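You operate a simulated robot arm through the tools that you are given. There is no shell and no other tool.

You run a simulated two-armed robot. Do the job below in one go: nothing can be reset, and whatever is moved stays where it is left.

## Task
Put the iron on its base, switch it off and fold the pillowcase once.
Fine: iron on its base, dial to 0 and power off before you fold; the pillowcase stays on the board. Set down upright: iron.

It is judged by the outcome, as a careful person would: the job done as asked, and still so three seconds after it is handed in. It fails if anything else is knocked over, pushed out of place, dropped, spilled or broken. Flat cloth is picked up by pressing the open fingertips on it (5 to 10 N) and closing them slowly along it; thin cloth reads only 2 to 8 mm in the jaws.

## Robot
Two 6-joint arms with two-finger parallel grippers on one trunk, on a base that drives. Base frame: it is fixed to the floor where the robot stands at the start and does not move with it; the origin is under the middle of the robot, x ahead of it, y to its left, z up. Lengths are in mm, angles in degrees, forces in N, time in s.
The left shoulder is at the start at [80, 216, 1580], the right one opposite. With the tool pointing down near the work surface each hand reaches from about 100 to 720 mm from the robot's upright axis, wherever it stands, measured 20 degrees to its own side. Places, roughly: heat dial [400, -600, 800]; iron base [600, -600, 900]; ironing board [800, -300, 900]; power switch [500, -500, 800]; steam button [800, 0, 900]. Payload 3.43 kg a hand.
The tool frame of a hand sits at the grasp point between the pads (the TCP): z along the fingers, y along the line on which they close. The tips reach 30 mm beyond it. The gripper opens to 94 mm. The fingers are 28 mm wide and 10 mm thick; the gripper's body (50 by 96 mm) begins 55 mm behind the TCP.
Orientation is that of the tool frame in the base frame, as a unit quaternion [x, y, z, w]. With the fingers straight down and closing along the base's y, the tool's x points along the base's -x, its y along +y and its z along -z.

## Interface
- The arms move only by the tool play_rows. It takes "left_increments", "right_increments" or both (then of equal length, played together; a hand with none holds still); each is a list of rows, each a list of 7 numbers: the finger opening in mm, from 0 to 94, then the shift along the tool's x, y, z in units of 40 mm (1.0 is 40 mm), then the turn, a rotation vector about the tool's x, y, z in units of 8 degrees (1.0 is 8 degrees). In form: [[fingers, x, y, z, wx, wy, wz], ...]. A call has 1 to 20 rows; each row shifts and turns the commanded pose from where the row before left it, along the tool's axes as they then stand. A call with a number of a shift or a turn outside -1 to 1 is refused whole. A row lasts 0.2 s, in which the tool goes at most 50 mm and 8.6 degrees; a call with a longer step from one row to the next is refused whole, and so is a gripper value outside its range. A pose out of reach is approached as far as the arm can. The call stops where the force on the tool passes 50 N (or 10 N more than at its start, if that is more) or the arm is blocked; 0.2 s more then pass. The fingers move at their own pace (about 72 mm/s each) and stop on an object; they squeeze with about 30 N. The grip force told is the motor's: it shows also when the fingers shut on nothing. Time passes only in rows, and 0.2 s behind the last, so rows that do not move let the fingers close. It gives the time, the measured TCP pose, the force on the tool (base axes), the opening and the grip force at its end, in the units of the frame above (readings bear some noise), with the torque about the TCP (base axes, N m) and any sound that the robot's microphone picked up.
- Cameras (640 x 400 px; columns grow to the right, rows downward): "scene" is now at [99.5, -18.7, 1731.8]; the picture's right is [-0.26, -0.97, 0.00], its down [-0.79, 0.21, -0.58] and it looks along [0.56, -0.15, -0.81] (base axes); focal length 295 px, centre (320, 200). "left" rides on the left gripper at [76, -14, -103] in its tool frame; the picture's right is [0.18, 0.98, 0.00], its down [-0.75, 0.14, -0.64] and it looks along [-0.63, 0.12, 0.77] (tool axes); focal length 243 px, centre (320, 200). "right" rides on the right gripper at [76, 14, -103] in its tool frame; the picture's right is [-0.18, 0.98, 0.00], its down [-0.75, -0.14, -0.64] and it looks along [-0.63, -0.12, 0.77] (tool axes); focal length 243 px, centre (320, 200).
- grab_frame(camera): a new picture of that camera. No time passes.
- slide_trunk(by): slides the trunk up (or, below 0, down) by that many mm; the arms and the scene camera ride with it, the base frame stays. It gives what a move gives, with no picture.
- roll_base(legs): drives the robot by 1 to 6 legs, each [ahead, left, turn to the left] in mm, mm and degrees, along the robot's own axes; the way and the turn of a leg run together, so that a leg with both is an arc; at most 1500 mm and 180 degrees a leg. The arms and the cameras ride along, it lands a little off, and it stops where it bumps. It gives what a move gives.
- aim_head(pan, tilt): turns the head with the scene camera to pan (to the left, within 86 degrees either way) and tilt (down, from -29 to 69), counted from straight ahead of the robot. It gives what a move gives.
- pixel_to_xyz(camera, pixels): for up to 12 pixels [column, row] of the newest picture of that camera ("zoom" is the newest enlarged one), the place [x, y, z] in the base frame of the surface seen there, good to about 2 mm. No time passes.
- zoom(camera, box): a new picture of the part [left, top, right, bottom] of that camera's present view, enlarged. No time passes.
- hand_in(): hands the job in; it is judged then, once.

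Leave the grippers open and the arms clear of the work at the hand-in unless told otherwise.

The tools are called after "Call:" as name(argument=value, ...) on one line, values as JSON. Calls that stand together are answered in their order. play_rows: Moves the arms, as the interface text tells. Its arguments: {"type":"object","properties":{"left_increments":{"type":"array"},"right_increments":{"type":"array"}},"required":[]} The other tools are called the same way: slide_trunk (by) slides the trunk up or down; roll_base (legs) drives the base; aim_head (pan, tilt) turns the head that bears the scene camera; grab_frame (camera) takes a picture; pixel_to_xyz (camera, pixels) gives the place of the surface under pixels of a picture; zoom (camera, box) takes an enlarged picture of a part of a camera's view; hand_in () hands the job in.

At the start:

```text
t: 0.0
left_tool_pos: [636.5, -48.9, 1181.7]
left_tcp_rot: [0.0, 1.0, 0.0, 0.0]
left_wrist_force: [-0.4, -0.2, 0.4]
left_torque: [-0.03, -0.02, 0.01]
left_gripper_width: 94.0
left_grasp_force: 0.1
right_tool_pos: [299.2, -403.0, 999.6]
right_tcp_rot: [0.0, 1.0, -0.001, 0.0]
right_wrist_force: [-0.5, -0.4, -0.2]
right_torque: [0.03, 0.0, -0.02]
right_gripper_width: 94.3
right_grasp_force: 0.1
trunk travel left (down, up): [-810.0, 30.0]
robot x, y, heading: [3.3, 1.5, -0.1]
head pan, tilt: [-14.9, 54.5]
```

scene: 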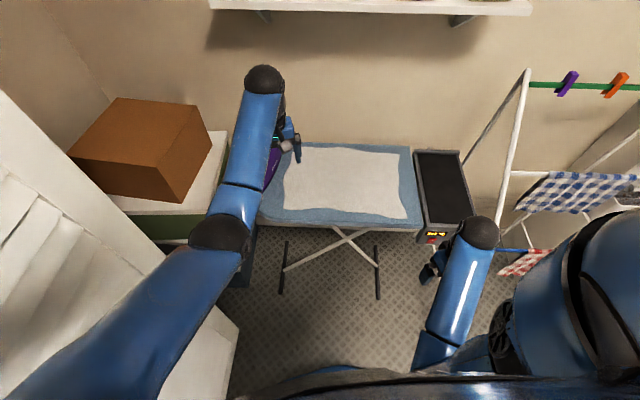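
right: 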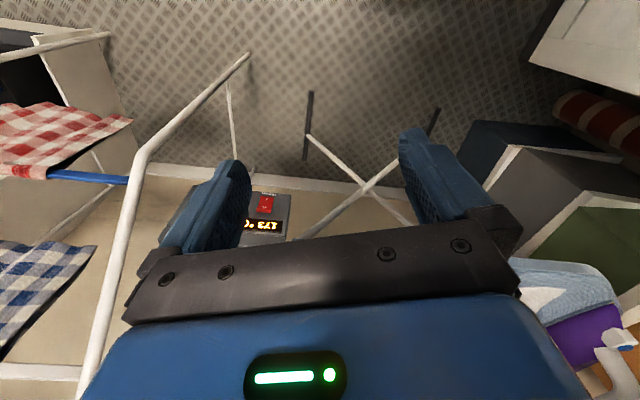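
left: 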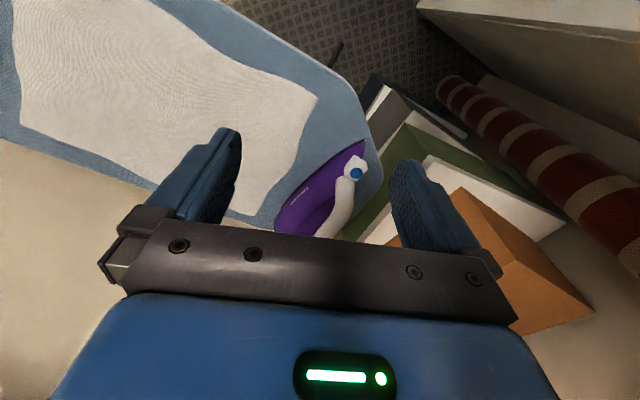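

I see the board with a white pillowcase in the scene view around (345,180), the iron partly hidden behind the left arm, and the dark iron base at (440,185) with a display at (437,235). I'll take enlarged views of these first.

Call:
zoom(camera="scene", box=[220, 120, 500, 295])

Call:
zoom(camera="left", box=[240, 100, 440, 240])

Call:
zoom(camera="right", box=[180, 160, 380, 260])

```text
2.29 times, centred on (360, 208) of scene
```

zoom: 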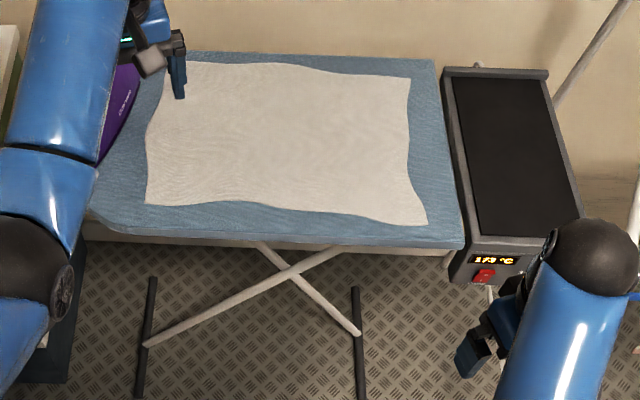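

```text
2.86 times, centred on (340, 170) of left
```

zoom: 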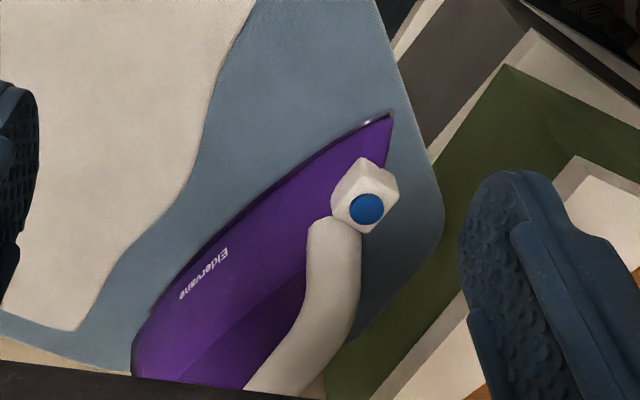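

```text
3.20 times, centred on (280, 210) of right
```

zoom: 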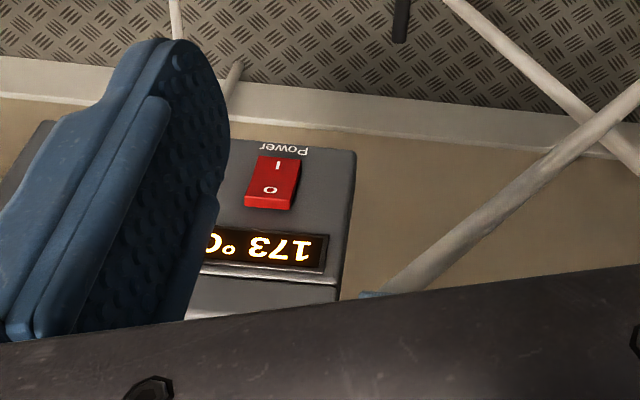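

The left camera sees the iron (purple) with its white handle and blue steam button. I'll measure the iron, board, cloth and station points.

Call:
pixel_to_xyz(camera="left", pixels=[[361, 141], [355, 172], [344, 185], [342, 210], [325, 228], [290, 205], [315, 180], [275, 230], [340, 235], [365, 200], [300, 60], [230, 160]])

Call:
grab_frame(camera="scene")

Call:
pixel_to_xyz(camera="scene", pixels=[[417, 151], [457, 152], [470, 215], [424, 228], [440, 190], [437, 234], [432, 241], [409, 219], [399, 152], [284, 210], [340, 180], [420, 226]])

Call:
pixel_to_xyz(camera="right", pixels=[[265, 200], [267, 212], [264, 219], [262, 238], [290, 207], [285, 243], [262, 208]])

```text
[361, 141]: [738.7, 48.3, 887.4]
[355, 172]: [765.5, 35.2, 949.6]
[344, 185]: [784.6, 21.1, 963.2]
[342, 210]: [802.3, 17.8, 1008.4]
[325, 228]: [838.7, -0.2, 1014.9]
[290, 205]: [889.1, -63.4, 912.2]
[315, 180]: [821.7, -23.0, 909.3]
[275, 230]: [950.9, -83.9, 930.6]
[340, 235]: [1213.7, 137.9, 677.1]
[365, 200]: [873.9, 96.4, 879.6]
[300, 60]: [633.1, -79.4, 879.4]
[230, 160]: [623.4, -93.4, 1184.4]
```

```text
taken
```

scene: 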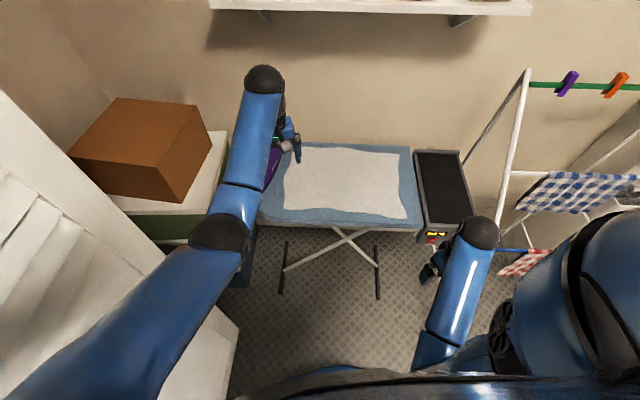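

```text
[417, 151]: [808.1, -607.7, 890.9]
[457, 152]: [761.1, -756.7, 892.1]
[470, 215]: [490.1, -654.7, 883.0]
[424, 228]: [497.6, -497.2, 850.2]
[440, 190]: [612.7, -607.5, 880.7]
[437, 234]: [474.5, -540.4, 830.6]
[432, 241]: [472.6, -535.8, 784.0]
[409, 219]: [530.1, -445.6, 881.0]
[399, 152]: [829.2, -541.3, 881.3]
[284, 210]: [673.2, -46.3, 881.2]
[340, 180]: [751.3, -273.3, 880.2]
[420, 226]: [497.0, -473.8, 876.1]
```

```text
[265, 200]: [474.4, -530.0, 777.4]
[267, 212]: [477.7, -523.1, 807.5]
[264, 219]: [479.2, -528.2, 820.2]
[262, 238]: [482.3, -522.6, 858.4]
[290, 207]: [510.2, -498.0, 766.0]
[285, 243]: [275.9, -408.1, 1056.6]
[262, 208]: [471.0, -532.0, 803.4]
```

The iron's tip is near (739,48) pointing toward me and to the left, and the handle is at z≈1015. The left hand blocks the heel, so I'll pull it back 200 mm in x to see the whole iron.

Call:
play_rows(left_increments=[[94, 1, 0, 0, 0, 0, 0], [94, 1, 0, 0, 0, 0, 0], [94, 1, 0, 0, 0, 0, 0], [94, 1, 0, 0, 0, 0, 0], [94, 1, 0, 0, 0, 0, 0], [94, 0, 0, 0, 0, 0, 0]])

Call:
grab_frame(camera="left")

Call:
grab_frame(camera="scene")

```text
t: 1.4
left_tool_pos: [513.9, -96.9, 1094.8]
left_tcp_rot: [0.001, 1.0, -0.002, 0.001]
left_wrist_force: [-0.4, 0.0, -0.1]
left_torque: [0.0, -0.01, -0.03]
left_gripper_width: 94.4
left_grasp_force: 0.1
left hand out of reach, approached as far as the arm can: row 1, 2, 3, 4, 5
right_tool_pos: [298.6, -402.2, 1001.0]
right_tcp_rot: [0.0, 1.0, 0.0, 0.0]
right_wrist_force: [0.0, -0.2, 0.0]
right_torque: [-0.02, 0.02, 0.01]
right_gripper_width: 94.4
right_grasp_force: 0.0
trunk travel left (down, up): [-810.0, 30.0]
robot x, y, heading: [-0.4, -1.1, -0.0]
head pan, tilt: [-14.9, 54.5]
```

```text
taken
```

left: 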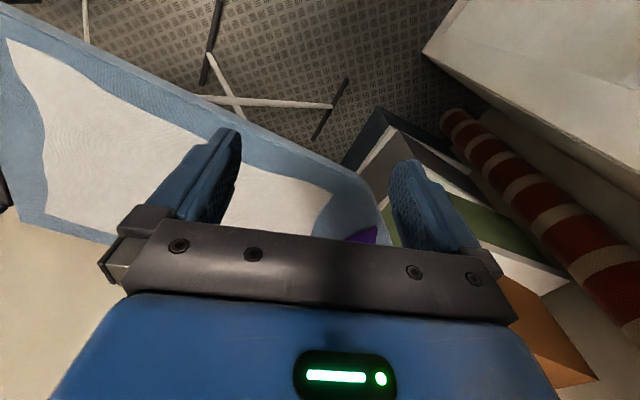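

```text
taken
```

scene: 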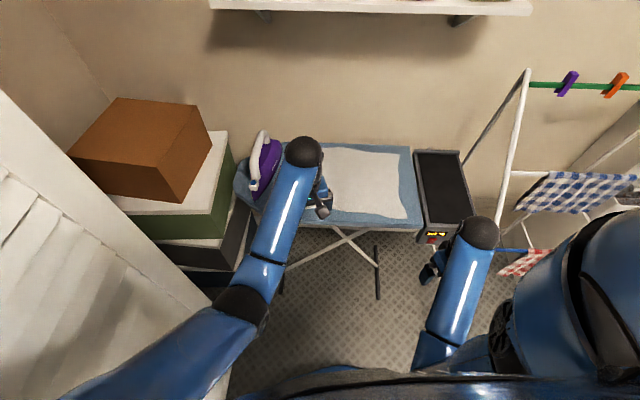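

The scene camera now shows the iron whole around (262,165). I'll zoom in on it and measure.

Call:
zoom(camera="scene", box=[215, 115, 311, 175])

Call:
zoom(camera="scene", box=[223, 120, 319, 220])

```text
6.67 times, centred on (263, 145) of scene
```

zoom: 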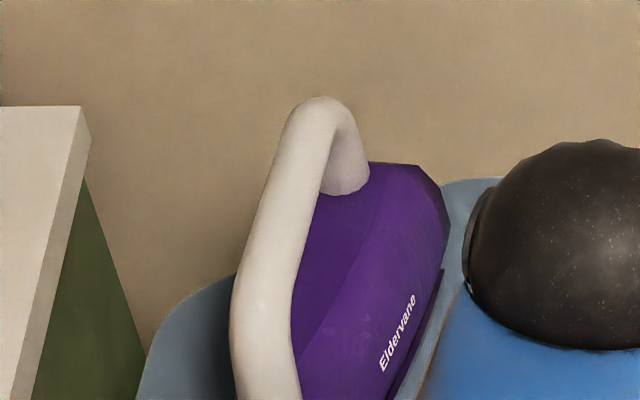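

```text
4.00 times, centred on (271, 170) of scene
```

zoom: 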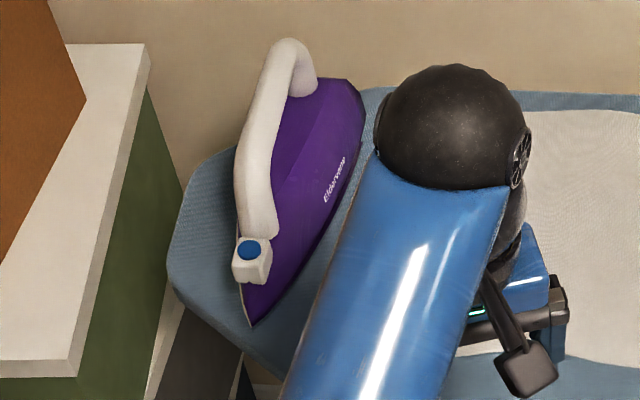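

Now I measure the handle and body in the last zoom: handle top (265,130), handle rear bend (290,45), rear foot (303,90), front (248,190), button (247,250), tip (250,325), heel corner (358,85), left heel edge.

Call:
pixel_to_xyz(camera="zoom", pixels=[[288, 48], [270, 80], [257, 120], [252, 160], [252, 200], [258, 230], [247, 250], [250, 322], [352, 82], [362, 100], [303, 90], [325, 84]])

Call:
pixel_to_xyz(camera="zoom", pixels=[[300, 240], [360, 150], [242, 300], [240, 150], [275, 150], [250, 265], [290, 120], [320, 130], [345, 130], [200, 200], [280, 200], [310, 180]])

```text
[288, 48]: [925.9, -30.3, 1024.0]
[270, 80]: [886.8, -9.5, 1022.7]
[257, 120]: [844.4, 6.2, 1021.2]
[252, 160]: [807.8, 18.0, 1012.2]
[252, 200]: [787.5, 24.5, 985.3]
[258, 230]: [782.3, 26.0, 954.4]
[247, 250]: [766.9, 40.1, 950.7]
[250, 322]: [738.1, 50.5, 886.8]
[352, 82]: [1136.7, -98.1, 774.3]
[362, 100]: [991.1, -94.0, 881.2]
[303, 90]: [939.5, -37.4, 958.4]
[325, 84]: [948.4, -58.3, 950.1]
```

```text
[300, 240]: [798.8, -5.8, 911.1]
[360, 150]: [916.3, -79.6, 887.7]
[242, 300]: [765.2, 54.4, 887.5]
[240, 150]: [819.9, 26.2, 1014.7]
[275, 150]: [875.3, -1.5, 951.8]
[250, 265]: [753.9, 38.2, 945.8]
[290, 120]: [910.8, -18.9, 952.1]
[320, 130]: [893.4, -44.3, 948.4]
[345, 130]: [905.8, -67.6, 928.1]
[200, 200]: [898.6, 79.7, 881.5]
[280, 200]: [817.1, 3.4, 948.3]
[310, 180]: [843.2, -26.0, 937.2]
```

The iron points toward (-0.93, 0.37); its handle top runs from (926,-30) to (844,6) at z≈1022, about 70 mm above the body. I'll move the head to look at the station and drying rack on the right, and at the floor ahead.

Call:
aim_head(pan=-50, tilt=50)

Call:
grab_frame(camera="scene")

Call:
grab_frame(camera="right")

```text
t: 2.4
left_tool_pos: [514.1, -96.8, 1093.9]
left_tcp_rot: [0.0, 1.0, 0.0, 0.001]
left_wrist_force: [0.3, -0.1, -0.4]
left_torque: [-0.02, 0.01, 0.02]
left_gripper_width: 93.7
left_grasp_force: 0.0
right_tool_pos: [298.4, -401.9, 1000.2]
right_tcp_rot: [0.0, 1.0, 0.0, 0.001]
right_wrist_force: [-0.6, 0.5, -0.2]
right_torque: [-0.01, 0.02, 0.01]
right_gripper_width: 94.0
right_grasp_force: 0.1
trunk travel left (down, up): [-810.0, 30.0]
robot x, y, heading: [-3.1, -2.9, -0.0]
head pan, tilt: [-50.0, 50.0]
```

```text
taken
```

scene: 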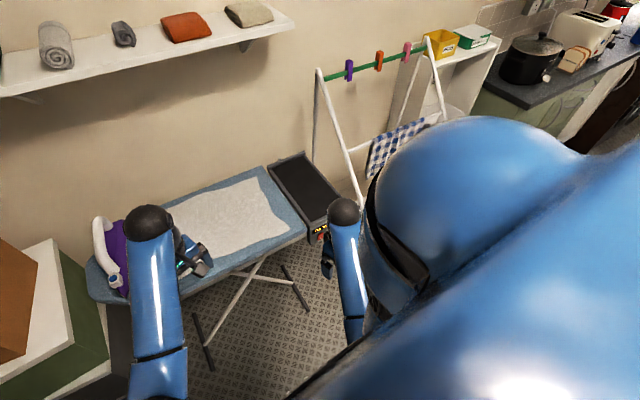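

```text
taken
```

right: 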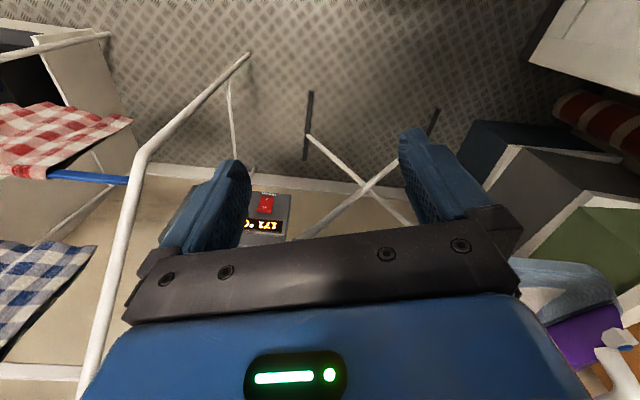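

I'll measure the board's feet, the drying-rack legs and the station in this view.

Call:
pixel_to_xyz(camera="scene", pixels=[[207, 368], [195, 318], [307, 310], [285, 268], [318, 75], [360, 205], [313, 155], [345, 230], [322, 232], [310, 185], [60, 310], [105, 380]])

Call:
zoom(camera="scene", box=[250, 130, 378, 250])

Call:
pixel_to_xyz(camera="right", pixels=[[140, 160], [248, 55], [237, 150], [100, 340], [310, 95], [306, 155], [437, 112], [115, 180], [130, 120], [60, 255], [380, 215], [310, 140]])

```text
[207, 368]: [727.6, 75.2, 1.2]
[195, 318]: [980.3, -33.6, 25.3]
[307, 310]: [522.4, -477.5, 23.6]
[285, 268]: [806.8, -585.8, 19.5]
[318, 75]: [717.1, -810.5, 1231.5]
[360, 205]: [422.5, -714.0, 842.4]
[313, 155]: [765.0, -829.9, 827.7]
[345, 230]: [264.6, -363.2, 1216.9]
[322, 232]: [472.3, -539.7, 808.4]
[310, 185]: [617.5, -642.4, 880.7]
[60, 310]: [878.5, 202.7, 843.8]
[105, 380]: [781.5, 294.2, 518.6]
```

```text
3.33 times, centred on (314, 190) of scene
```

zoom: 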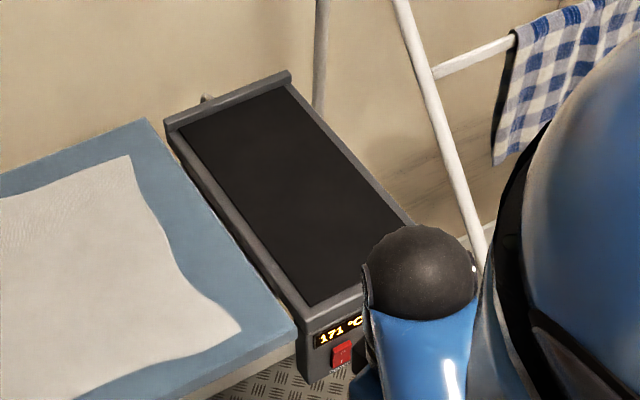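

```text
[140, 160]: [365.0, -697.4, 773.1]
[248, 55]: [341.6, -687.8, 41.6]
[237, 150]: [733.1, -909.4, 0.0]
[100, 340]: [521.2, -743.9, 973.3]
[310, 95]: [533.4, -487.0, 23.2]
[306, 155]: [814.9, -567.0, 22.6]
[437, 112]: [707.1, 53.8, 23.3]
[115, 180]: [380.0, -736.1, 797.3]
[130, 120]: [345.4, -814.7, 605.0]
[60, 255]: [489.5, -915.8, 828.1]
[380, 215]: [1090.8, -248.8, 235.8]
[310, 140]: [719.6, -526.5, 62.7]
```

The board and station are turned about -20° about z. I plan to turn the robot to face them. First I check the free space on the left side.

Call:
aim_head(pan=35, tilt=50)

Call:
grab_frame(camera="scene")

```text
t: 4.0
left_tool_pos: [515.0, -95.6, 1093.7]
left_tcp_rot: [0.0, 1.0, -0.001, 0.001]
left_wrist_force: [0.0, 0.3, 0.7]
left_torque: [0.01, -0.01, 0.02]
left_gripper_width: 94.1
left_grasp_force: 0.2
right_tool_pos: [299.0, -403.0, 1000.1]
right_tcp_rot: [0.0, 1.0, 0.0, 0.001]
right_wrist_force: [0.2, 0.5, -0.4]
right_torque: [-0.02, 0.0, 0.0]
right_gripper_width: 93.9
right_grasp_force: 0.2
trunk travel left (down, up): [-810.0, 30.0]
robot x, y, heading: [-1.8, -0.8, 0.2]
head pan, tilt: [35.0, 50.0]
```

```text
taken
```

scene: 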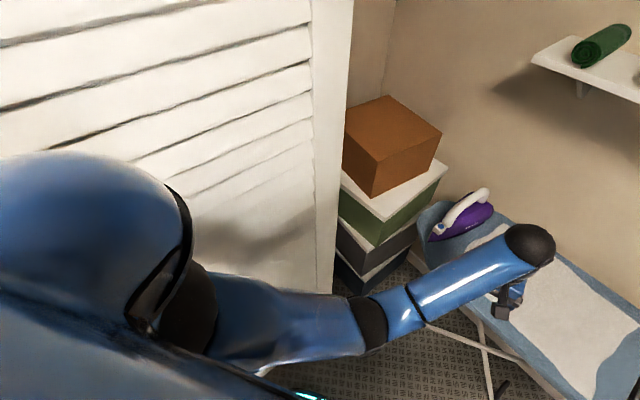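

Call:
pixel_to_xyz(camera="scene", pixels=[[325, 200], [270, 200], [200, 120], [340, 60], [320, 285], [340, 270], [380, 195], [375, 240], [360, 340], [370, 290], [435, 165], [230, 240]])

```text
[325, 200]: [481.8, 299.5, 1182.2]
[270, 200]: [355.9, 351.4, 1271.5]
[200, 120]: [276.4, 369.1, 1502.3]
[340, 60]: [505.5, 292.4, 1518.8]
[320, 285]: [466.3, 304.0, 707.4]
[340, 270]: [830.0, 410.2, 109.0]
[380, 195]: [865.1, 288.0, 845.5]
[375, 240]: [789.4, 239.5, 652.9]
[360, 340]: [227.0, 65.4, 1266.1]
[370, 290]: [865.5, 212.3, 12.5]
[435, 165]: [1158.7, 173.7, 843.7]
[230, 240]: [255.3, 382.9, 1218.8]
```

The closet wall on the left stands about 445 mm left of the robot's line once turned, so I'll pick up the iron with the left arm and drive right to the station. First I bring the right hand inward, clear of the rack, and test small left-hand motion.

Call:
play_rows(right_increments=[[94, 0, 1, 0, 0, 0, 0], [94, 0, 1, 0, 0, 0, 0], [94, 0, 1, 0, 0, 0, 0], [94, 0, 0, 0, 0, 0, 0]], left_increments=[[94, 0, 0.5, 0, 0, 0, 0], [94, 0, 0.5, 0, 0, 0, 0], [94, 0, 0, 0, 0, 0, 0], [94, 0, 0, 0, 0, 0, 0]])

```text
t: 5.0
left_tool_pos: [522.4, -61.3, 1083.3]
left_tcp_rot: [0.0, 1.0, 0.0, 0.001]
left_wrist_force: [-0.4, -0.9, -0.5]
left_torque: [-0.05, -0.01, -0.02]
left_gripper_width: 93.6
left_grasp_force: 0.1
left hand out of reach, approached as far as the arm can: row 1, 2
right_tool_pos: [298.8, -284.3, 998.8]
right_tcp_rot: [0.0, 1.0, 0.0, 0.0]
right_wrist_force: [0.3, 0.0, 0.3]
right_torque: [0.0, -0.05, 0.02]
right_gripper_width: 93.8
right_grasp_force: 0.1
trunk travel left (down, up): [-810.0, 30.0]
robot x, y, heading: [-1.2, -1.3, 0.0]
head pan, tilt: [35.0, 50.0]
```

The left hand is limited when pulled near at this height, which I'll keep in mind. Now I turn the robot 21° right so it faces the board squarely.

Call:
roll_base(legs=[[0, 0, -21]])

Call:
aim_head(pan=0, tilt=52)

Call:
grab_frame(camera="scene")

```text
t: 6.5
left_tool_pos: [465.8, -241.8, 1083.6]
left_tcp_rot: [0.182, 0.983, -0.001, 0.001]
left_wrist_force: [0.5, -0.3, -0.4]
left_torque: [0.01, -0.01, 0.04]
left_gripper_width: 94.1
left_grasp_force: 0.1
right_tool_pos: [178.9, -369.6, 1000.0]
right_tcp_rot: [0.181, 0.983, 0.0, 0.0]
right_wrist_force: [-0.7, -0.2, -0.1]
right_torque: [0.0, 0.0, -0.01]
right_gripper_width: 94.0
right_grasp_force: 0.1
trunk travel left (down, up): [-810.0, 30.0]
robot x, y, heading: [0.8, 1.5, -20.7]
head pan, tilt: [35.0, 50.0]
```

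```text
t: 7.5
left_tool_pos: [465.9, -242.4, 1082.6]
left_tcp_rot: [0.181, 0.983, -0.001, 0.002]
left_wrist_force: [0.0, 0.4, -0.6]
left_torque: [-0.01, 0.0, 0.0]
left_gripper_width: 93.9
left_grasp_force: 0.1
right_tool_pos: [178.8, -372.0, 1000.2]
right_tcp_rot: [0.182, 0.983, 0.0, 0.0]
right_wrist_force: [-0.2, 0.1, 0.1]
right_torque: [0.03, 0.0, 0.01]
right_gripper_width: 93.8
right_grasp_force: 0.1
trunk travel left (down, up): [-810.0, 30.0]
robot x, y, heading: [1.2, -1.5, -21.0]
head pan, tilt: [0.0, 52.0]
```

```text
taken
```

scene: 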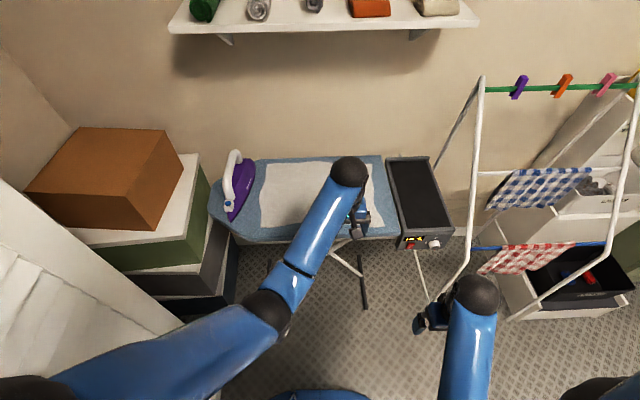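

Now the dial shows at (434,243) beside the switch. Zooming on the station and the iron.

Call:
zoom(camera="scene", box=[380, 225, 460, 275])

Call:
pixel_to_xyz(camera="zoom", pixels=[[430, 145], [420, 160], [445, 150], [410, 140], [245, 165], [250, 120], [150, 150], [150, 200], [570, 110], [560, 30], [140, 90], [500, 130]])

Call:
zoom(camera="scene", box=[200, 140, 280, 240])

```text
8.00 times, centred on (420, 250) of scene
```

zoom: 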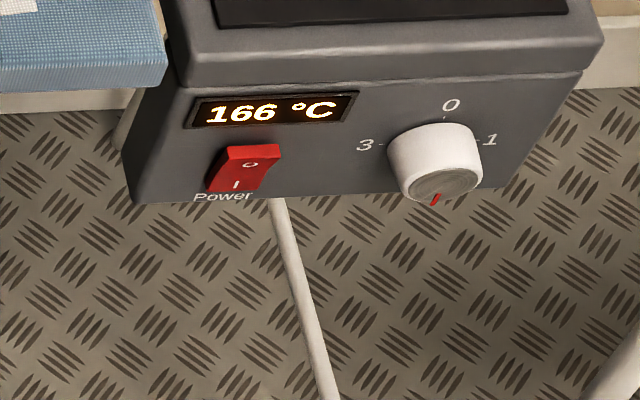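

```text
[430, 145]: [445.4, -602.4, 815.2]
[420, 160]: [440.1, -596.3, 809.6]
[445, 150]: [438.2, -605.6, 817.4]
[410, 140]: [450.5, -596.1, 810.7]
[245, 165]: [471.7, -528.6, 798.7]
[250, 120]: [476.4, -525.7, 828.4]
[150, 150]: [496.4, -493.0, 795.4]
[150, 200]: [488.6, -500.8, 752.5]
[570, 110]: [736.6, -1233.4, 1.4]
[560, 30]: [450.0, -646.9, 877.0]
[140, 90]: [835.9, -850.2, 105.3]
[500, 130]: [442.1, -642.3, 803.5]
```

```text
4.00 times, centred on (240, 190) of scene
```

zoom: 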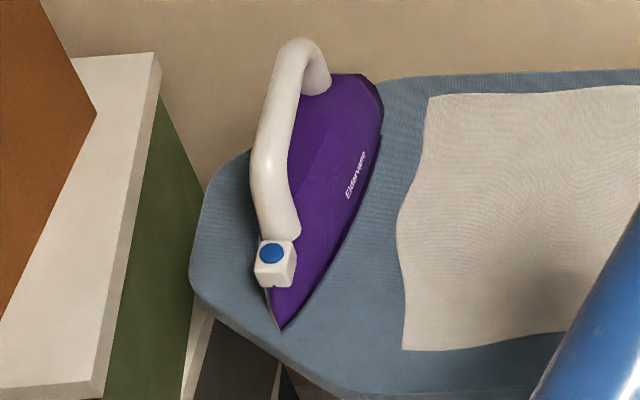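

The dial points to 2 (bottom); 0 is on top. The red switch has O on the upper half. I check how far the robot's own base sticks out at the bottom of the picture before driving ahead.

Call:
grab_frame(camera="scene")

Call:
pixel_to_xyz(camera="scene", pixels=[[315, 395], [280, 397], [355, 395], [364, 305], [270, 300], [420, 290], [440, 268], [228, 215], [240, 150], [408, 290]])

```text
taken
```

scene: 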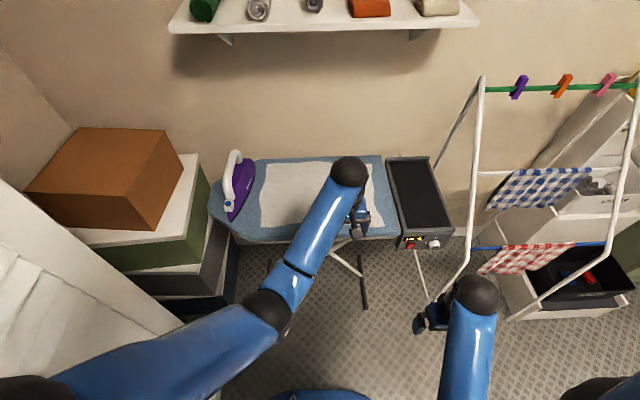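

```text
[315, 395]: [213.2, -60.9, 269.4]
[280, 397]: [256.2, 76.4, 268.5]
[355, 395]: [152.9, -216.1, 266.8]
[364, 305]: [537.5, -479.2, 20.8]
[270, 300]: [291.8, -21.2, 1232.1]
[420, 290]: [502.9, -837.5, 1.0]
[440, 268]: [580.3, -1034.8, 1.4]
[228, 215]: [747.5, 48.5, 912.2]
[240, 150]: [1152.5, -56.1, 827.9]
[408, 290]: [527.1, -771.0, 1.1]
```

The base's front is about 220 mm ahead of its axis and the board feet are at about 650 mm, so there is room. I drive 170 mm ahead and 40 mm right.

Call:
roll_base(legs=[[170, -40, 0]])

Call:
grab_frame(camera="left")

Call:
grab_frame(camera="scene")

```text
t: 9.0
left_tool_pos: [607.1, -338.0, 1085.2]
left_tcp_rot: [0.181, 0.984, -0.001, 0.002]
left_wrist_force: [-0.2, 0.6, 0.6]
left_torque: [-0.03, -0.02, 0.01]
left_gripper_width: 94.0
left_grasp_force: 0.1
right_tool_pos: [320.8, -467.6, 999.8]
right_tcp_rot: [0.18, 0.984, 0.0, 0.002]
right_wrist_force: [0.2, 0.3, -0.1]
right_torque: [-0.02, 0.01, 0.02]
right_gripper_width: 93.9
right_grasp_force: 0.1
trunk travel left (down, up): [-810.0, 30.0]
robot x, y, heading: [143.2, -99.2, -20.8]
head pan, tilt: [0.0, 52.0]
```

```text
taken
```

left: 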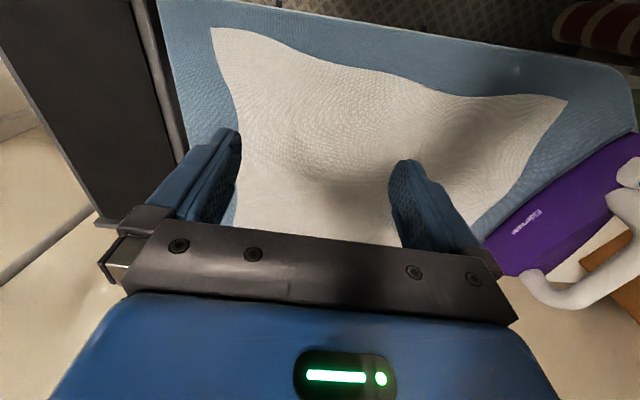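

```text
taken
```

scene: 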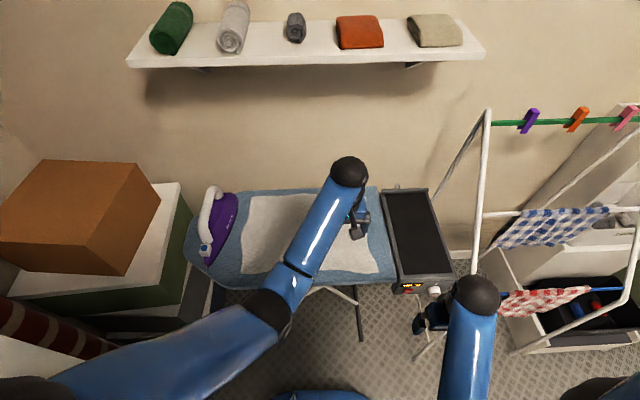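

I see the left hand at (607,-338,1085), above all the items. I move it over the iron's handle at about (860,0), staying at z≈1085 (tips at 1055, handle top at 1023).

Call:
play_rows(left_increments=[[94, -0.7, 0.5, 0, 0, 0, 0], [94, -0.7, 0.7, 0, 0, 0, 0], [94, -0.5, 0.9, 0, 0, 0, 0], [94, -0.3, 1, 0, 0, 0, 0], [94, -0.3, 1, 0, 0, 0, 0], [94, -0.2, 1, 0, 0, 0, 0], [94, -0.2, 1, 0, 0, 0, 0], [94, 0, 1, 0, 0, 0, 0], [94, 0, 1, 0, 0, 0, 0], [94, 0, 1, 0, 0, 0, 0], [94, 0, 1, 0, 0, 0, 0], [94, 0, 0, 0, 0, 0, 0], [94, 0, 0, 0, 0, 0, 0]])

Call:
grab_frame(camera="left")

Call:
grab_frame(camera="scene")

```text
t: 11.8
left_tool_pos: [861.1, -5.1, 1084.2]
left_tcp_rot: [0.181, 0.984, -0.001, 0.0]
left_wrist_force: [0.9, 0.7, -0.3]
left_torque: [0.01, 0.01, 0.03]
left_gripper_width: 94.2
left_grasp_force: 0.0
right_tool_pos: [322.3, -470.6, 999.7]
right_tcp_rot: [0.18, 0.984, 0.0, 0.001]
right_wrist_force: [-0.9, -0.1, -0.2]
right_torque: [0.0, 0.02, 0.0]
right_gripper_width: 93.9
right_grasp_force: 0.0
trunk travel left (down, up): [-810.0, 30.0]
robot x, y, heading: [144.3, -99.0, -21.0]
head pan, tilt: [0.0, 52.0]
```

```text
taken
```

left: 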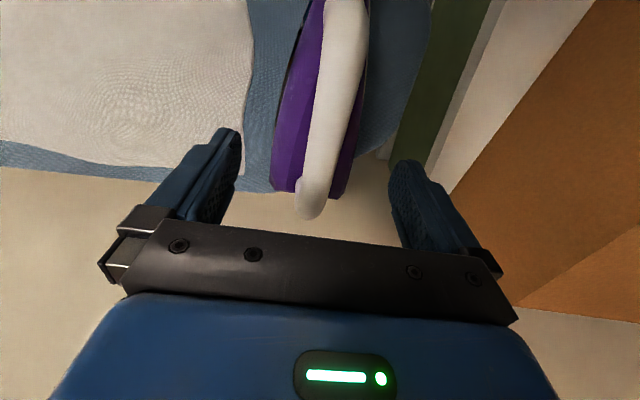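

```text
taken
```

scene: 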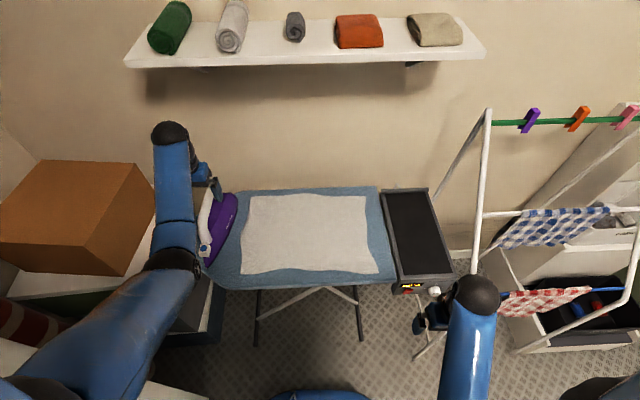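

The handle passes between the fingers in the left view, running (342,60)→(310,200). I measure its edges around row 126.

Call:
pixel_to_xyz(camera="left", pixels=[[335, 126], [322, 126], [348, 126], [322, 160], [310, 190], [340, 90], [300, 160], [345, 150], [280, 185], [345, 190], [310, 205], [450, 185]])

Call:
zoom(camera="left", box=[240, 40, 440, 240])

```text
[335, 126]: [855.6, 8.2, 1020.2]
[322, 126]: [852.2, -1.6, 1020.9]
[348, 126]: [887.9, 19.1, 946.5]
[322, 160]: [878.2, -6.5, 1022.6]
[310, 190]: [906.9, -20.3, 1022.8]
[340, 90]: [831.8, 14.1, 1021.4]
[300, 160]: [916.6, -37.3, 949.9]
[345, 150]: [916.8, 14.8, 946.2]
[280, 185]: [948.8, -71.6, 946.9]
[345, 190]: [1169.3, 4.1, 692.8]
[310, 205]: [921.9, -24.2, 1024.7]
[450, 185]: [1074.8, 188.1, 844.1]
```

```text
2.00 times, centred on (340, 140) of left
```

zoom: 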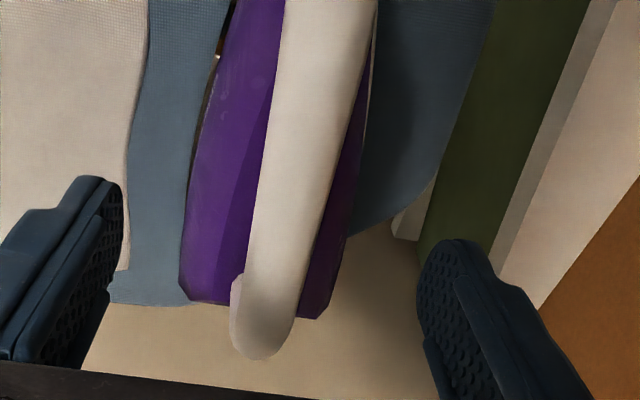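

The handle axis runs through about (855,3)→(907,-20) at yaw ≈ -22.4°, top z≈1022. I shift 5 mm left, turn 1.5°, and go down 78 mm with open fingers.

Call:
play_rows(left_increments=[[94, 0, 0.13, 0, 0, 0, 0.19], [94, 0, 0, 0.5, 0, 0, 0], [94, 0, 0, 0.5, 0, 0, 0], [94, 0, 0, 0.5, 0, 0, 0], [94, 0, 0, 0.45, 0, 0, 0], [94, 0, 0, 0, 0, 0, 0]])

Call:
grab_frame(camera="left")

```text
t: 13.2
left_tool_pos: [864.2, 1.7, 1004.7]
left_tcp_rot: [0.195, 0.981, -0.001, 0.001]
left_wrist_force: [-0.4, 0.3, 0.3]
left_torque: [-0.01, 0.03, -0.01]
left_gripper_width: 94.2
left_grasp_force: 0.1
right_tool_pos: [321.7, -468.7, 999.7]
right_tcp_rot: [0.181, 0.984, 0.0, -0.001]
right_wrist_force: [-0.3, -0.3, -0.2]
right_torque: [0.01, -0.04, -0.01]
right_gripper_width: 94.0
right_grasp_force: 0.0
trunk travel left (down, up): [-810.0, 30.0]
robot x, y, heading: [144.5, -98.3, -20.9]
head pan, tilt: [0.0, 52.0]
```

```text
taken
```

left: 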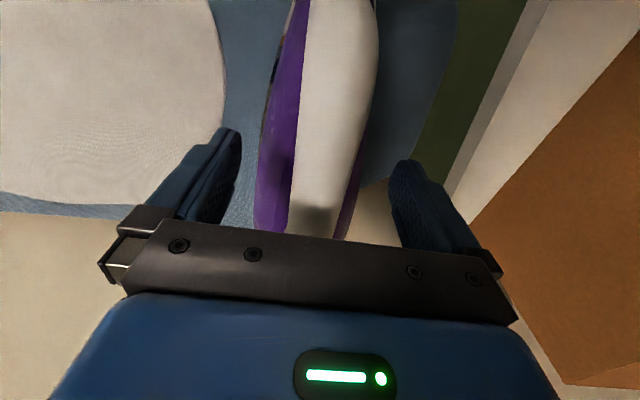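

The handle is centred between the fingers (columns 290–355 at row 187). I close slowly.

Call:
play_rows(left_increments=[[70, 0, 0, 0, 0, 0, 0], [50, 0, 0, 0, 0, 0, 0], [35, 0, 0, 0, 0, 0, 0], [20, 0, 0, 0, 0, 0, 0], [0, 0, 0, 0, 0, 0, 0], [0, 0, 0, 0, 0, 0, 0], [0, 0, 0, 0, 0, 0, 0]])

```text
t: 14.8
left_tool_pos: [863.8, -0.0, 1005.1]
left_tcp_rot: [0.195, 0.981, -0.001, 0.0]
left_wrist_force: [-1.5, -3.6, -0.4]
left_torque: [0.1, 0.08, 0.22]
left_gripper_width: 31.7
left_grasp_force: 30.0
right_tool_pos: [322.3, -468.8, 1000.2]
right_tcp_rot: [0.181, 0.984, 0.0, 0.0]
right_wrist_force: [0.3, -0.6, -0.7]
right_torque: [-0.03, -0.02, 0.01]
right_gripper_width: 94.0
right_grasp_force: 0.1
trunk travel left (down, up): [-810.0, 30.0]
robot x, y, heading: [140.2, -94.1, -21.3]
head pan, tilt: [0.0, 52.0]
```

The grip holds the handle at 31.7 mm with 30 N. I lift 20 mm and check the load and tilt.

Call:
play_rows(left_increments=[[0, 0, 0, -0.2, 0, 0, 0], [0, 0, 0, -0.3, 0, 0, 0], [0, 0, 0, 0, 0, 0, 0], [0, 0, 0, 0, 0, 0, 0]])

Call:
grab_frame(camera="scene")

Call:
grab_frame(camera="left")

```text
t: 15.8
left_tool_pos: [865.5, 1.3, 1023.8]
left_tcp_rot: [0.194, 0.981, -0.001, -0.001]
left_wrist_force: [-0.2, 0.2, -12.7]
left_torque: [-0.02, 0.0, -0.01]
left_gripper_width: 31.7
left_grasp_force: 29.6
right_tool_pos: [325.5, -468.2, 999.4]
right_tcp_rot: [0.18, 0.984, -0.001, -0.002]
right_wrist_force: [0.2, -0.4, 0.2]
right_torque: [0.01, -0.01, 0.01]
right_gripper_width: 93.8
right_grasp_force: 0.0
trunk travel left (down, up): [-810.0, 30.0]
robot x, y, heading: [137.7, -101.4, -20.7]
head pan, tilt: [0.0, 52.0]
```

```text
taken
```

scene: 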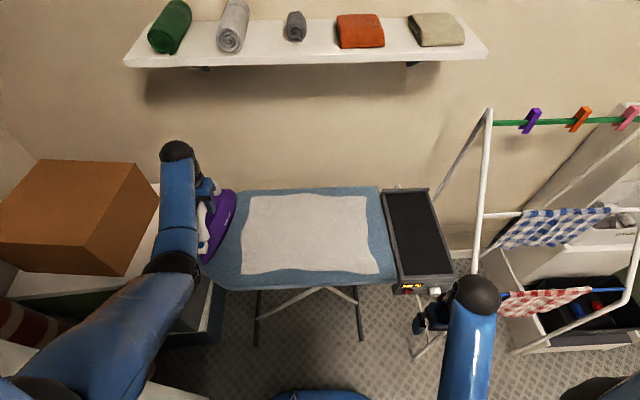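

```text
taken
```

left: 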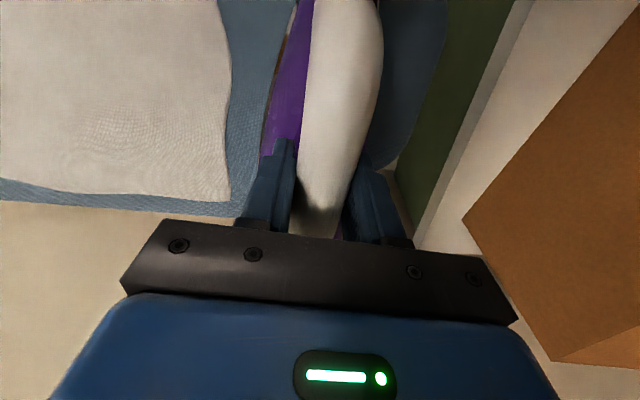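

The iron hangs level (12.7 N, torque ≈ 0). I lift it another 60 mm and measure the station's plate and rim meanwhile.

Call:
play_rows(left_increments=[[0, 0, 0, -0.5, 0, 0, 0], [0, 0, 0, -0.5, 0, 0, 0], [0, 0, 0, -0.5, 0, 0, 0], [0, 0, 0, 0, 0, 0, 0]])

Call:
zoom(camera="scene", box=[340, 180, 500, 300])

```text
t: 16.8
left_tool_pos: [865.6, 2.4, 1083.2]
left_tcp_rot: [0.194, 0.981, -0.001, 0.0]
left_wrist_force: [0.4, -0.3, -12.7]
left_torque: [-0.01, 0.04, 0.02]
left_gripper_width: 32.0
left_grasp_force: 29.9
right_tool_pos: [324.8, -469.3, 998.7]
right_tcp_rot: [0.181, 0.984, 0.0, -0.002]
right_wrist_force: [-0.9, 0.4, 0.6]
right_torque: [0.01, 0.04, 0.04]
right_gripper_width: 94.0
right_grasp_force: 0.1
trunk travel left (down, up): [-810.0, 30.0]
robot x, y, heading: [146.1, -96.3, -20.8]
head pan, tilt: [0.0, 52.0]
```

```text
3.33 times, centred on (420, 240) of scene
```

zoom: 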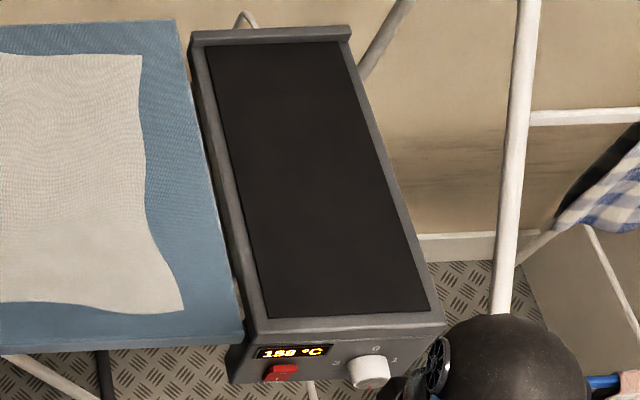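

Call:
pixel_to_xyz(camera="zoom", pixels=[[208, 46], [341, 44], [429, 308], [270, 316], [320, 180], [195, 38], [350, 34], [440, 316], [262, 325], [352, 28], [236, 180], [410, 200]])

Call:
pixel_to_xyz(camera="zoom", pixels=[[230, 180], [402, 230], [215, 140], [385, 170], [368, 370], [365, 385], [370, 358], [355, 372], [385, 372], [500, 300], [525, 50], [516, 200]])

```text
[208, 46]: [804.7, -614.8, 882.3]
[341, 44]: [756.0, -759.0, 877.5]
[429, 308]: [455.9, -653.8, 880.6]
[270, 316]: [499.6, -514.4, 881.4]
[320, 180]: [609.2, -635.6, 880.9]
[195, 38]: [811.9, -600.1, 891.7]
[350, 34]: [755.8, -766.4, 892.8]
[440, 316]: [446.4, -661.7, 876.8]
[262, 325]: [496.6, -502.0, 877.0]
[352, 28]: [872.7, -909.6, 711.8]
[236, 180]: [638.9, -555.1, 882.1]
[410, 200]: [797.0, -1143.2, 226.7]
```

```text
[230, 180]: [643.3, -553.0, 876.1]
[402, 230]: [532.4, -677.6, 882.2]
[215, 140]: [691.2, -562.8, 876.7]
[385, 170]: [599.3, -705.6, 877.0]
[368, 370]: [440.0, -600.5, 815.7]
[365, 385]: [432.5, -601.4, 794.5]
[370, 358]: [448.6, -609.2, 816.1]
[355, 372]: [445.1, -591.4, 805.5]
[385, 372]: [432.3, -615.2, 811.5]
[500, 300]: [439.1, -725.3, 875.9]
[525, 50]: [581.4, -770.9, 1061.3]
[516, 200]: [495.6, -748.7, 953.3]
```

The station's plate (z≈881) has its centre at (629,-635) and yaw ≈ -18.4°; a rear rail rises to 892. I tuck the right hand further in, then drive 290 mm to the right carrying the iron at z 1083.

Call:
play_rows(right_increments=[[94, 0, 0.8, 0, 0, 0, 0], [94, 0, 0.8, 0, 0, 0, 0], [94, 0, 0.8, 0, 0, 0, 0], [94, 0, 0, 0, 0, 0, 0]])

Call:
roll_base(legs=[[0, -290, 0]])

Call:
grab_frame(camera="scene")

Call:
grab_frame(camera="left")

```text
t: 17.8
left_tool_pos: [865.2, 2.1, 1083.9]
left_tcp_rot: [0.194, 0.981, 0.0, 0.0]
left_wrist_force: [-1.0, 0.2, -13.6]
left_torque: [0.04, 0.04, 0.02]
left_gripper_width: 31.8
left_grasp_force: 30.1
right_tool_pos: [357.5, -377.5, 998.4]
right_tcp_rot: [0.181, 0.984, 0.0, -0.001]
right_wrist_force: [0.0, -0.2, -0.4]
right_torque: [0.01, -0.02, 0.03]
right_gripper_width: 93.8
right_grasp_force: 0.0
trunk travel left (down, up): [-810.0, 30.0]
robot x, y, heading: [146.3, -98.1, -20.7]
head pan, tilt: [0.0, 52.0]
```

```text
t: 19.8
left_tool_pos: [761.3, -266.4, 1081.6]
left_tcp_rot: [0.192, 0.981, -0.003, 0.0]
left_wrist_force: [-0.3, 0.8, -12.7]
left_torque: [0.06, -0.03, 0.0]
left_gripper_width: 31.8
left_grasp_force: 30.4
right_tool_pos: [255.0, -648.6, 998.5]
right_tcp_rot: [0.179, 0.984, -0.002, 0.0]
right_wrist_force: [0.3, 0.3, -0.2]
right_torque: [0.0, 0.04, -0.01]
right_gripper_width: 94.0
right_grasp_force: 0.2
trunk travel left (down, up): [-810.0, 30.0]
robot x, y, heading: [40.8, -377.0, -20.5]
head pan, tilt: [0.0, 52.0]
```

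```text
taken
```

scene: 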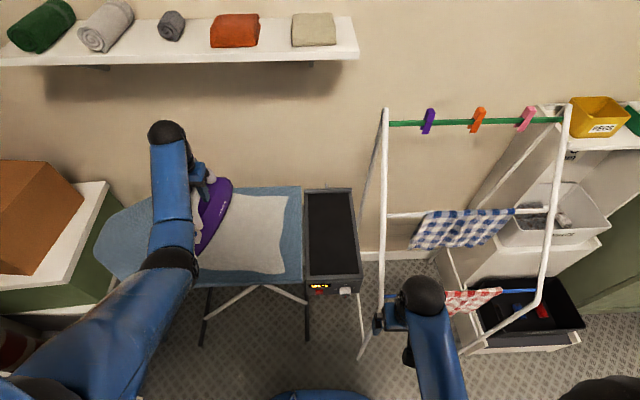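

```text
taken
```

left: 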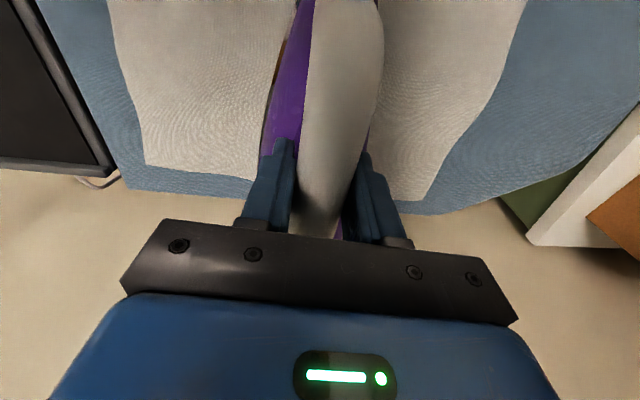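

I rotate the hand to yaw -18.4° and carry the iron 392 mm to the right at the same height to above the station.

Call:
play_rows(left_increments=[[0, 0, -0.4, 0, 0, 0, -0.23], [0, 0, -0.8, 0, 0, 0, -0.23], [0, 0, -0.9, 0, 0, 0, 0], [0, 0, -0.9, 0, 0, 0, 0], [0, 0, -0.9, 0, 0, 0, 0], [0, 0, -0.9, 0, 0, 0, 0], [0, -0.1, -0.9, 0, 0, 0, 0], [0, -0.1, -0.9, 0, 0, 0, 0], [0, -0.1, -0.9, 0, 0, 0, 0], [0, 0, -0.8, 0, 0, 0, 0], [0, 0, -0.8, 0, 0, 0, 0], [0, 0, -0.5, 0, 0, 0, 0], [0, 0, 0, 0, 0, 0, 0], [0, 0, 0, 0, 0, 0, 0]])

Call:
grab_frame(camera="scene")

Call:
grab_frame(camera="left")

```text
t: 22.8
left_tool_pos: [649.9, -635.7, 1085.1]
left_tcp_rot: [0.16, 0.987, 0.0, 0.0]
left_wrist_force: [-0.5, 0.6, -11.8]
left_torque: [0.01, 0.05, 0.0]
left_gripper_width: 31.9
left_grasp_force: 30.5
right_tool_pos: [254.0, -652.2, 999.3]
right_tcp_rot: [0.179, 0.984, 0.0, -0.001]
right_wrist_force: [-0.6, -0.7, -0.1]
right_torque: [-0.03, 0.0, 0.02]
right_gripper_width: 94.2
right_grasp_force: 0.0
trunk travel left (down, up): [-810.0, 30.0]
robot x, y, heading: [37.5, -372.0, -20.7]
head pan, tilt: [0.0, 52.0]
```

```text
taken
```

scene: 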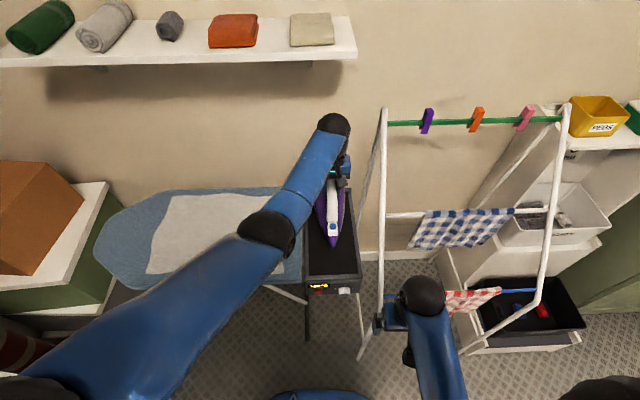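

```text
taken
```

left: 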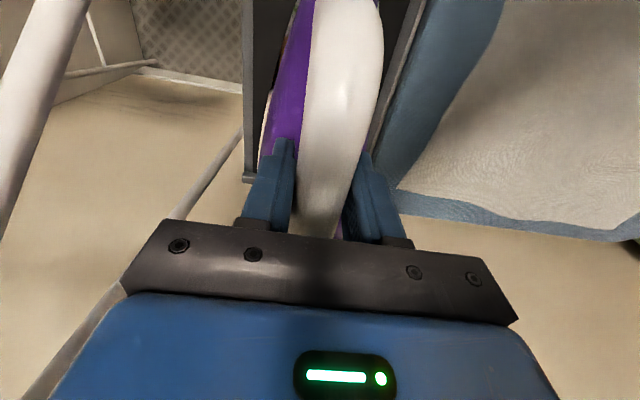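

The hand is at (650,-636), 6 mm left of the centre line. I zoom to check the iron against the plate.

Call:
zoom(camera="scene", box=[280, 150, 400, 300])

```text
2.67 times, centred on (340, 225) of scene
```

zoom: 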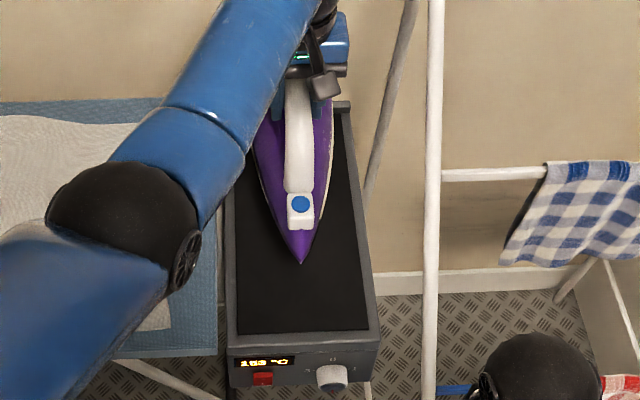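

Call:
pixel_to_xyz(camera="zoom", pixels=[[302, 260], [300, 204], [238, 332], [366, 330], [300, 110], [268, 190], [326, 180], [245, 250], [350, 200], [299, 180]])

```text
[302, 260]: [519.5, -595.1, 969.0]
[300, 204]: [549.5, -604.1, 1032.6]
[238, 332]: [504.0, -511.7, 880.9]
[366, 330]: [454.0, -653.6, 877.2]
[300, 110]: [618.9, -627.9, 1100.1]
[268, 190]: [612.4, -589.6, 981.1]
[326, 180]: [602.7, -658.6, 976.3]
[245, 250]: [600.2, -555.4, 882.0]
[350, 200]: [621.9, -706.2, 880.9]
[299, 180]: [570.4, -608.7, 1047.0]
```

The iron's tip is on the plate's midline; a 4 mm shift right centres it. I lower 74 mm, leaving a few mm.

Call:
play_rows(left_increments=[[0, 0, -0.1, 0.3, 0, 0, 0], [0, 0, 0, 0.5, 0, 0, 0], [0, 0, 0, 0.5, 0, 0, 0], [0, 0, 0, 0.3, 0, 0, 0], [0, 0, 0, 0.2, 0, 0, 0], [0, 0, 0, 0.05, 0, 0, 0], [0, 0, 0, 0, 0, 0, 0], [0, 0, 0, 0, 0, 0, 0]])

```text
t: 24.6
left_tool_pos: [646.6, -639.9, 1010.8]
left_tcp_rot: [0.16, 0.987, 0.0, 0.0]
left_wrist_force: [-0.6, 0.2, -13.1]
left_torque: [-0.02, 0.02, 0.02]
left_gripper_width: 31.7
left_grasp_force: 30.7
right_tool_pos: [254.7, -651.3, 998.1]
right_tcp_rot: [0.178, 0.984, 0.001, 0.0]
right_wrist_force: [-0.7, -0.6, -0.5]
right_torque: [-0.03, 0.01, 0.0]
right_gripper_width: 94.1
right_grasp_force: 0.0
trunk travel left (down, up): [-810.0, 30.0]
robot x, y, heading: [38.9, -372.4, -20.8]
head pan, tilt: [0.0, 52.0]
```

Still carrying the full weight (-13 N) at z 1010.8. I go down in small steps until the weight comes off.

Call:
play_rows(left_increments=[[0, 0, 0, 0.05, 0, 0, 0], [0, 0, 0, 0.05, 0, 0, 0], [0, 0, 0, 0, 0, 0, 0]])

Call:
play_rows(left_increments=[[0, 0, 0, 0.03, 0, 0, 0], [0, 0, 0, 0, 0, 0, 0]])

```text
t: 25.4
left_tool_pos: [646.3, -638.8, 1007.8]
left_tcp_rot: [0.16, 0.987, -0.001, 0.0]
left_wrist_force: [0.7, -0.6, -13.3]
left_torque: [0.02, 0.04, 0.01]
left_gripper_width: 31.7
left_grasp_force: 30.2
left hand out of reach, approached as far as the arm can: row 2
right_tool_pos: [255.3, -653.5, 997.9]
right_tcp_rot: [0.179, 0.984, -0.001, -0.001]
right_wrist_force: [0.0, 0.5, -1.1]
right_torque: [0.0, 0.01, 0.01]
right_gripper_width: 94.1
right_grasp_force: 0.1
trunk travel left (down, up): [-810.0, 30.0]
robot x, y, heading: [39.2, -371.9, -20.9]
head pan, tilt: [0.0, 52.0]
```

```text
t: 26.0
left_tool_pos: [645.6, -639.5, 1006.2]
left_tcp_rot: [0.16, 0.987, -0.001, 0.0]
left_wrist_force: [-0.1, 0.1, -12.9]
left_torque: [-0.03, 0.05, 0.0]
left_gripper_width: 31.6
left_grasp_force: 29.6
right_tool_pos: [255.1, -652.3, 997.9]
right_tcp_rot: [0.179, 0.984, 0.001, -0.001]
right_wrist_force: [0.4, 0.2, -0.3]
right_torque: [0.04, 0.0, -0.02]
right_gripper_width: 94.0
right_grasp_force: 0.0
trunk travel left (down, up): [-810.0, 30.0]
robot x, y, heading: [42.4, -372.9, -20.6]
head pan, tilt: [0.0, 52.0]
```

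The arm is at its reach limit here (row 2 told so), so I lower the rest with the trunk: 3 mm down.

Call:
slide_trunk(by=-3)

```text
t: 26.6
left_tool_pos: [644.8, -638.8, 1004.8]
left_tcp_rot: [0.159, 0.987, -0.001, 0.001]
left_wrist_force: [-0.5, 1.4, -3.9]
left_torque: [-0.01, 0.32, 0.01]
left_gripper_width: 31.5
left_grasp_force: 30.0
right_tool_pos: [254.2, -652.3, 995.2]
right_tcp_rot: [0.179, 0.984, 0.0, -0.001]
right_wrist_force: [-0.6, -0.6, 0.4]
right_torque: [0.0, -0.01, -0.01]
right_gripper_width: 93.8
right_grasp_force: 0.1
trunk travel left (down, up): [-807.0, 33.0]
robot x, y, heading: [41.4, -371.5, -20.7]
head pan, tilt: [0.0, 52.0]
```

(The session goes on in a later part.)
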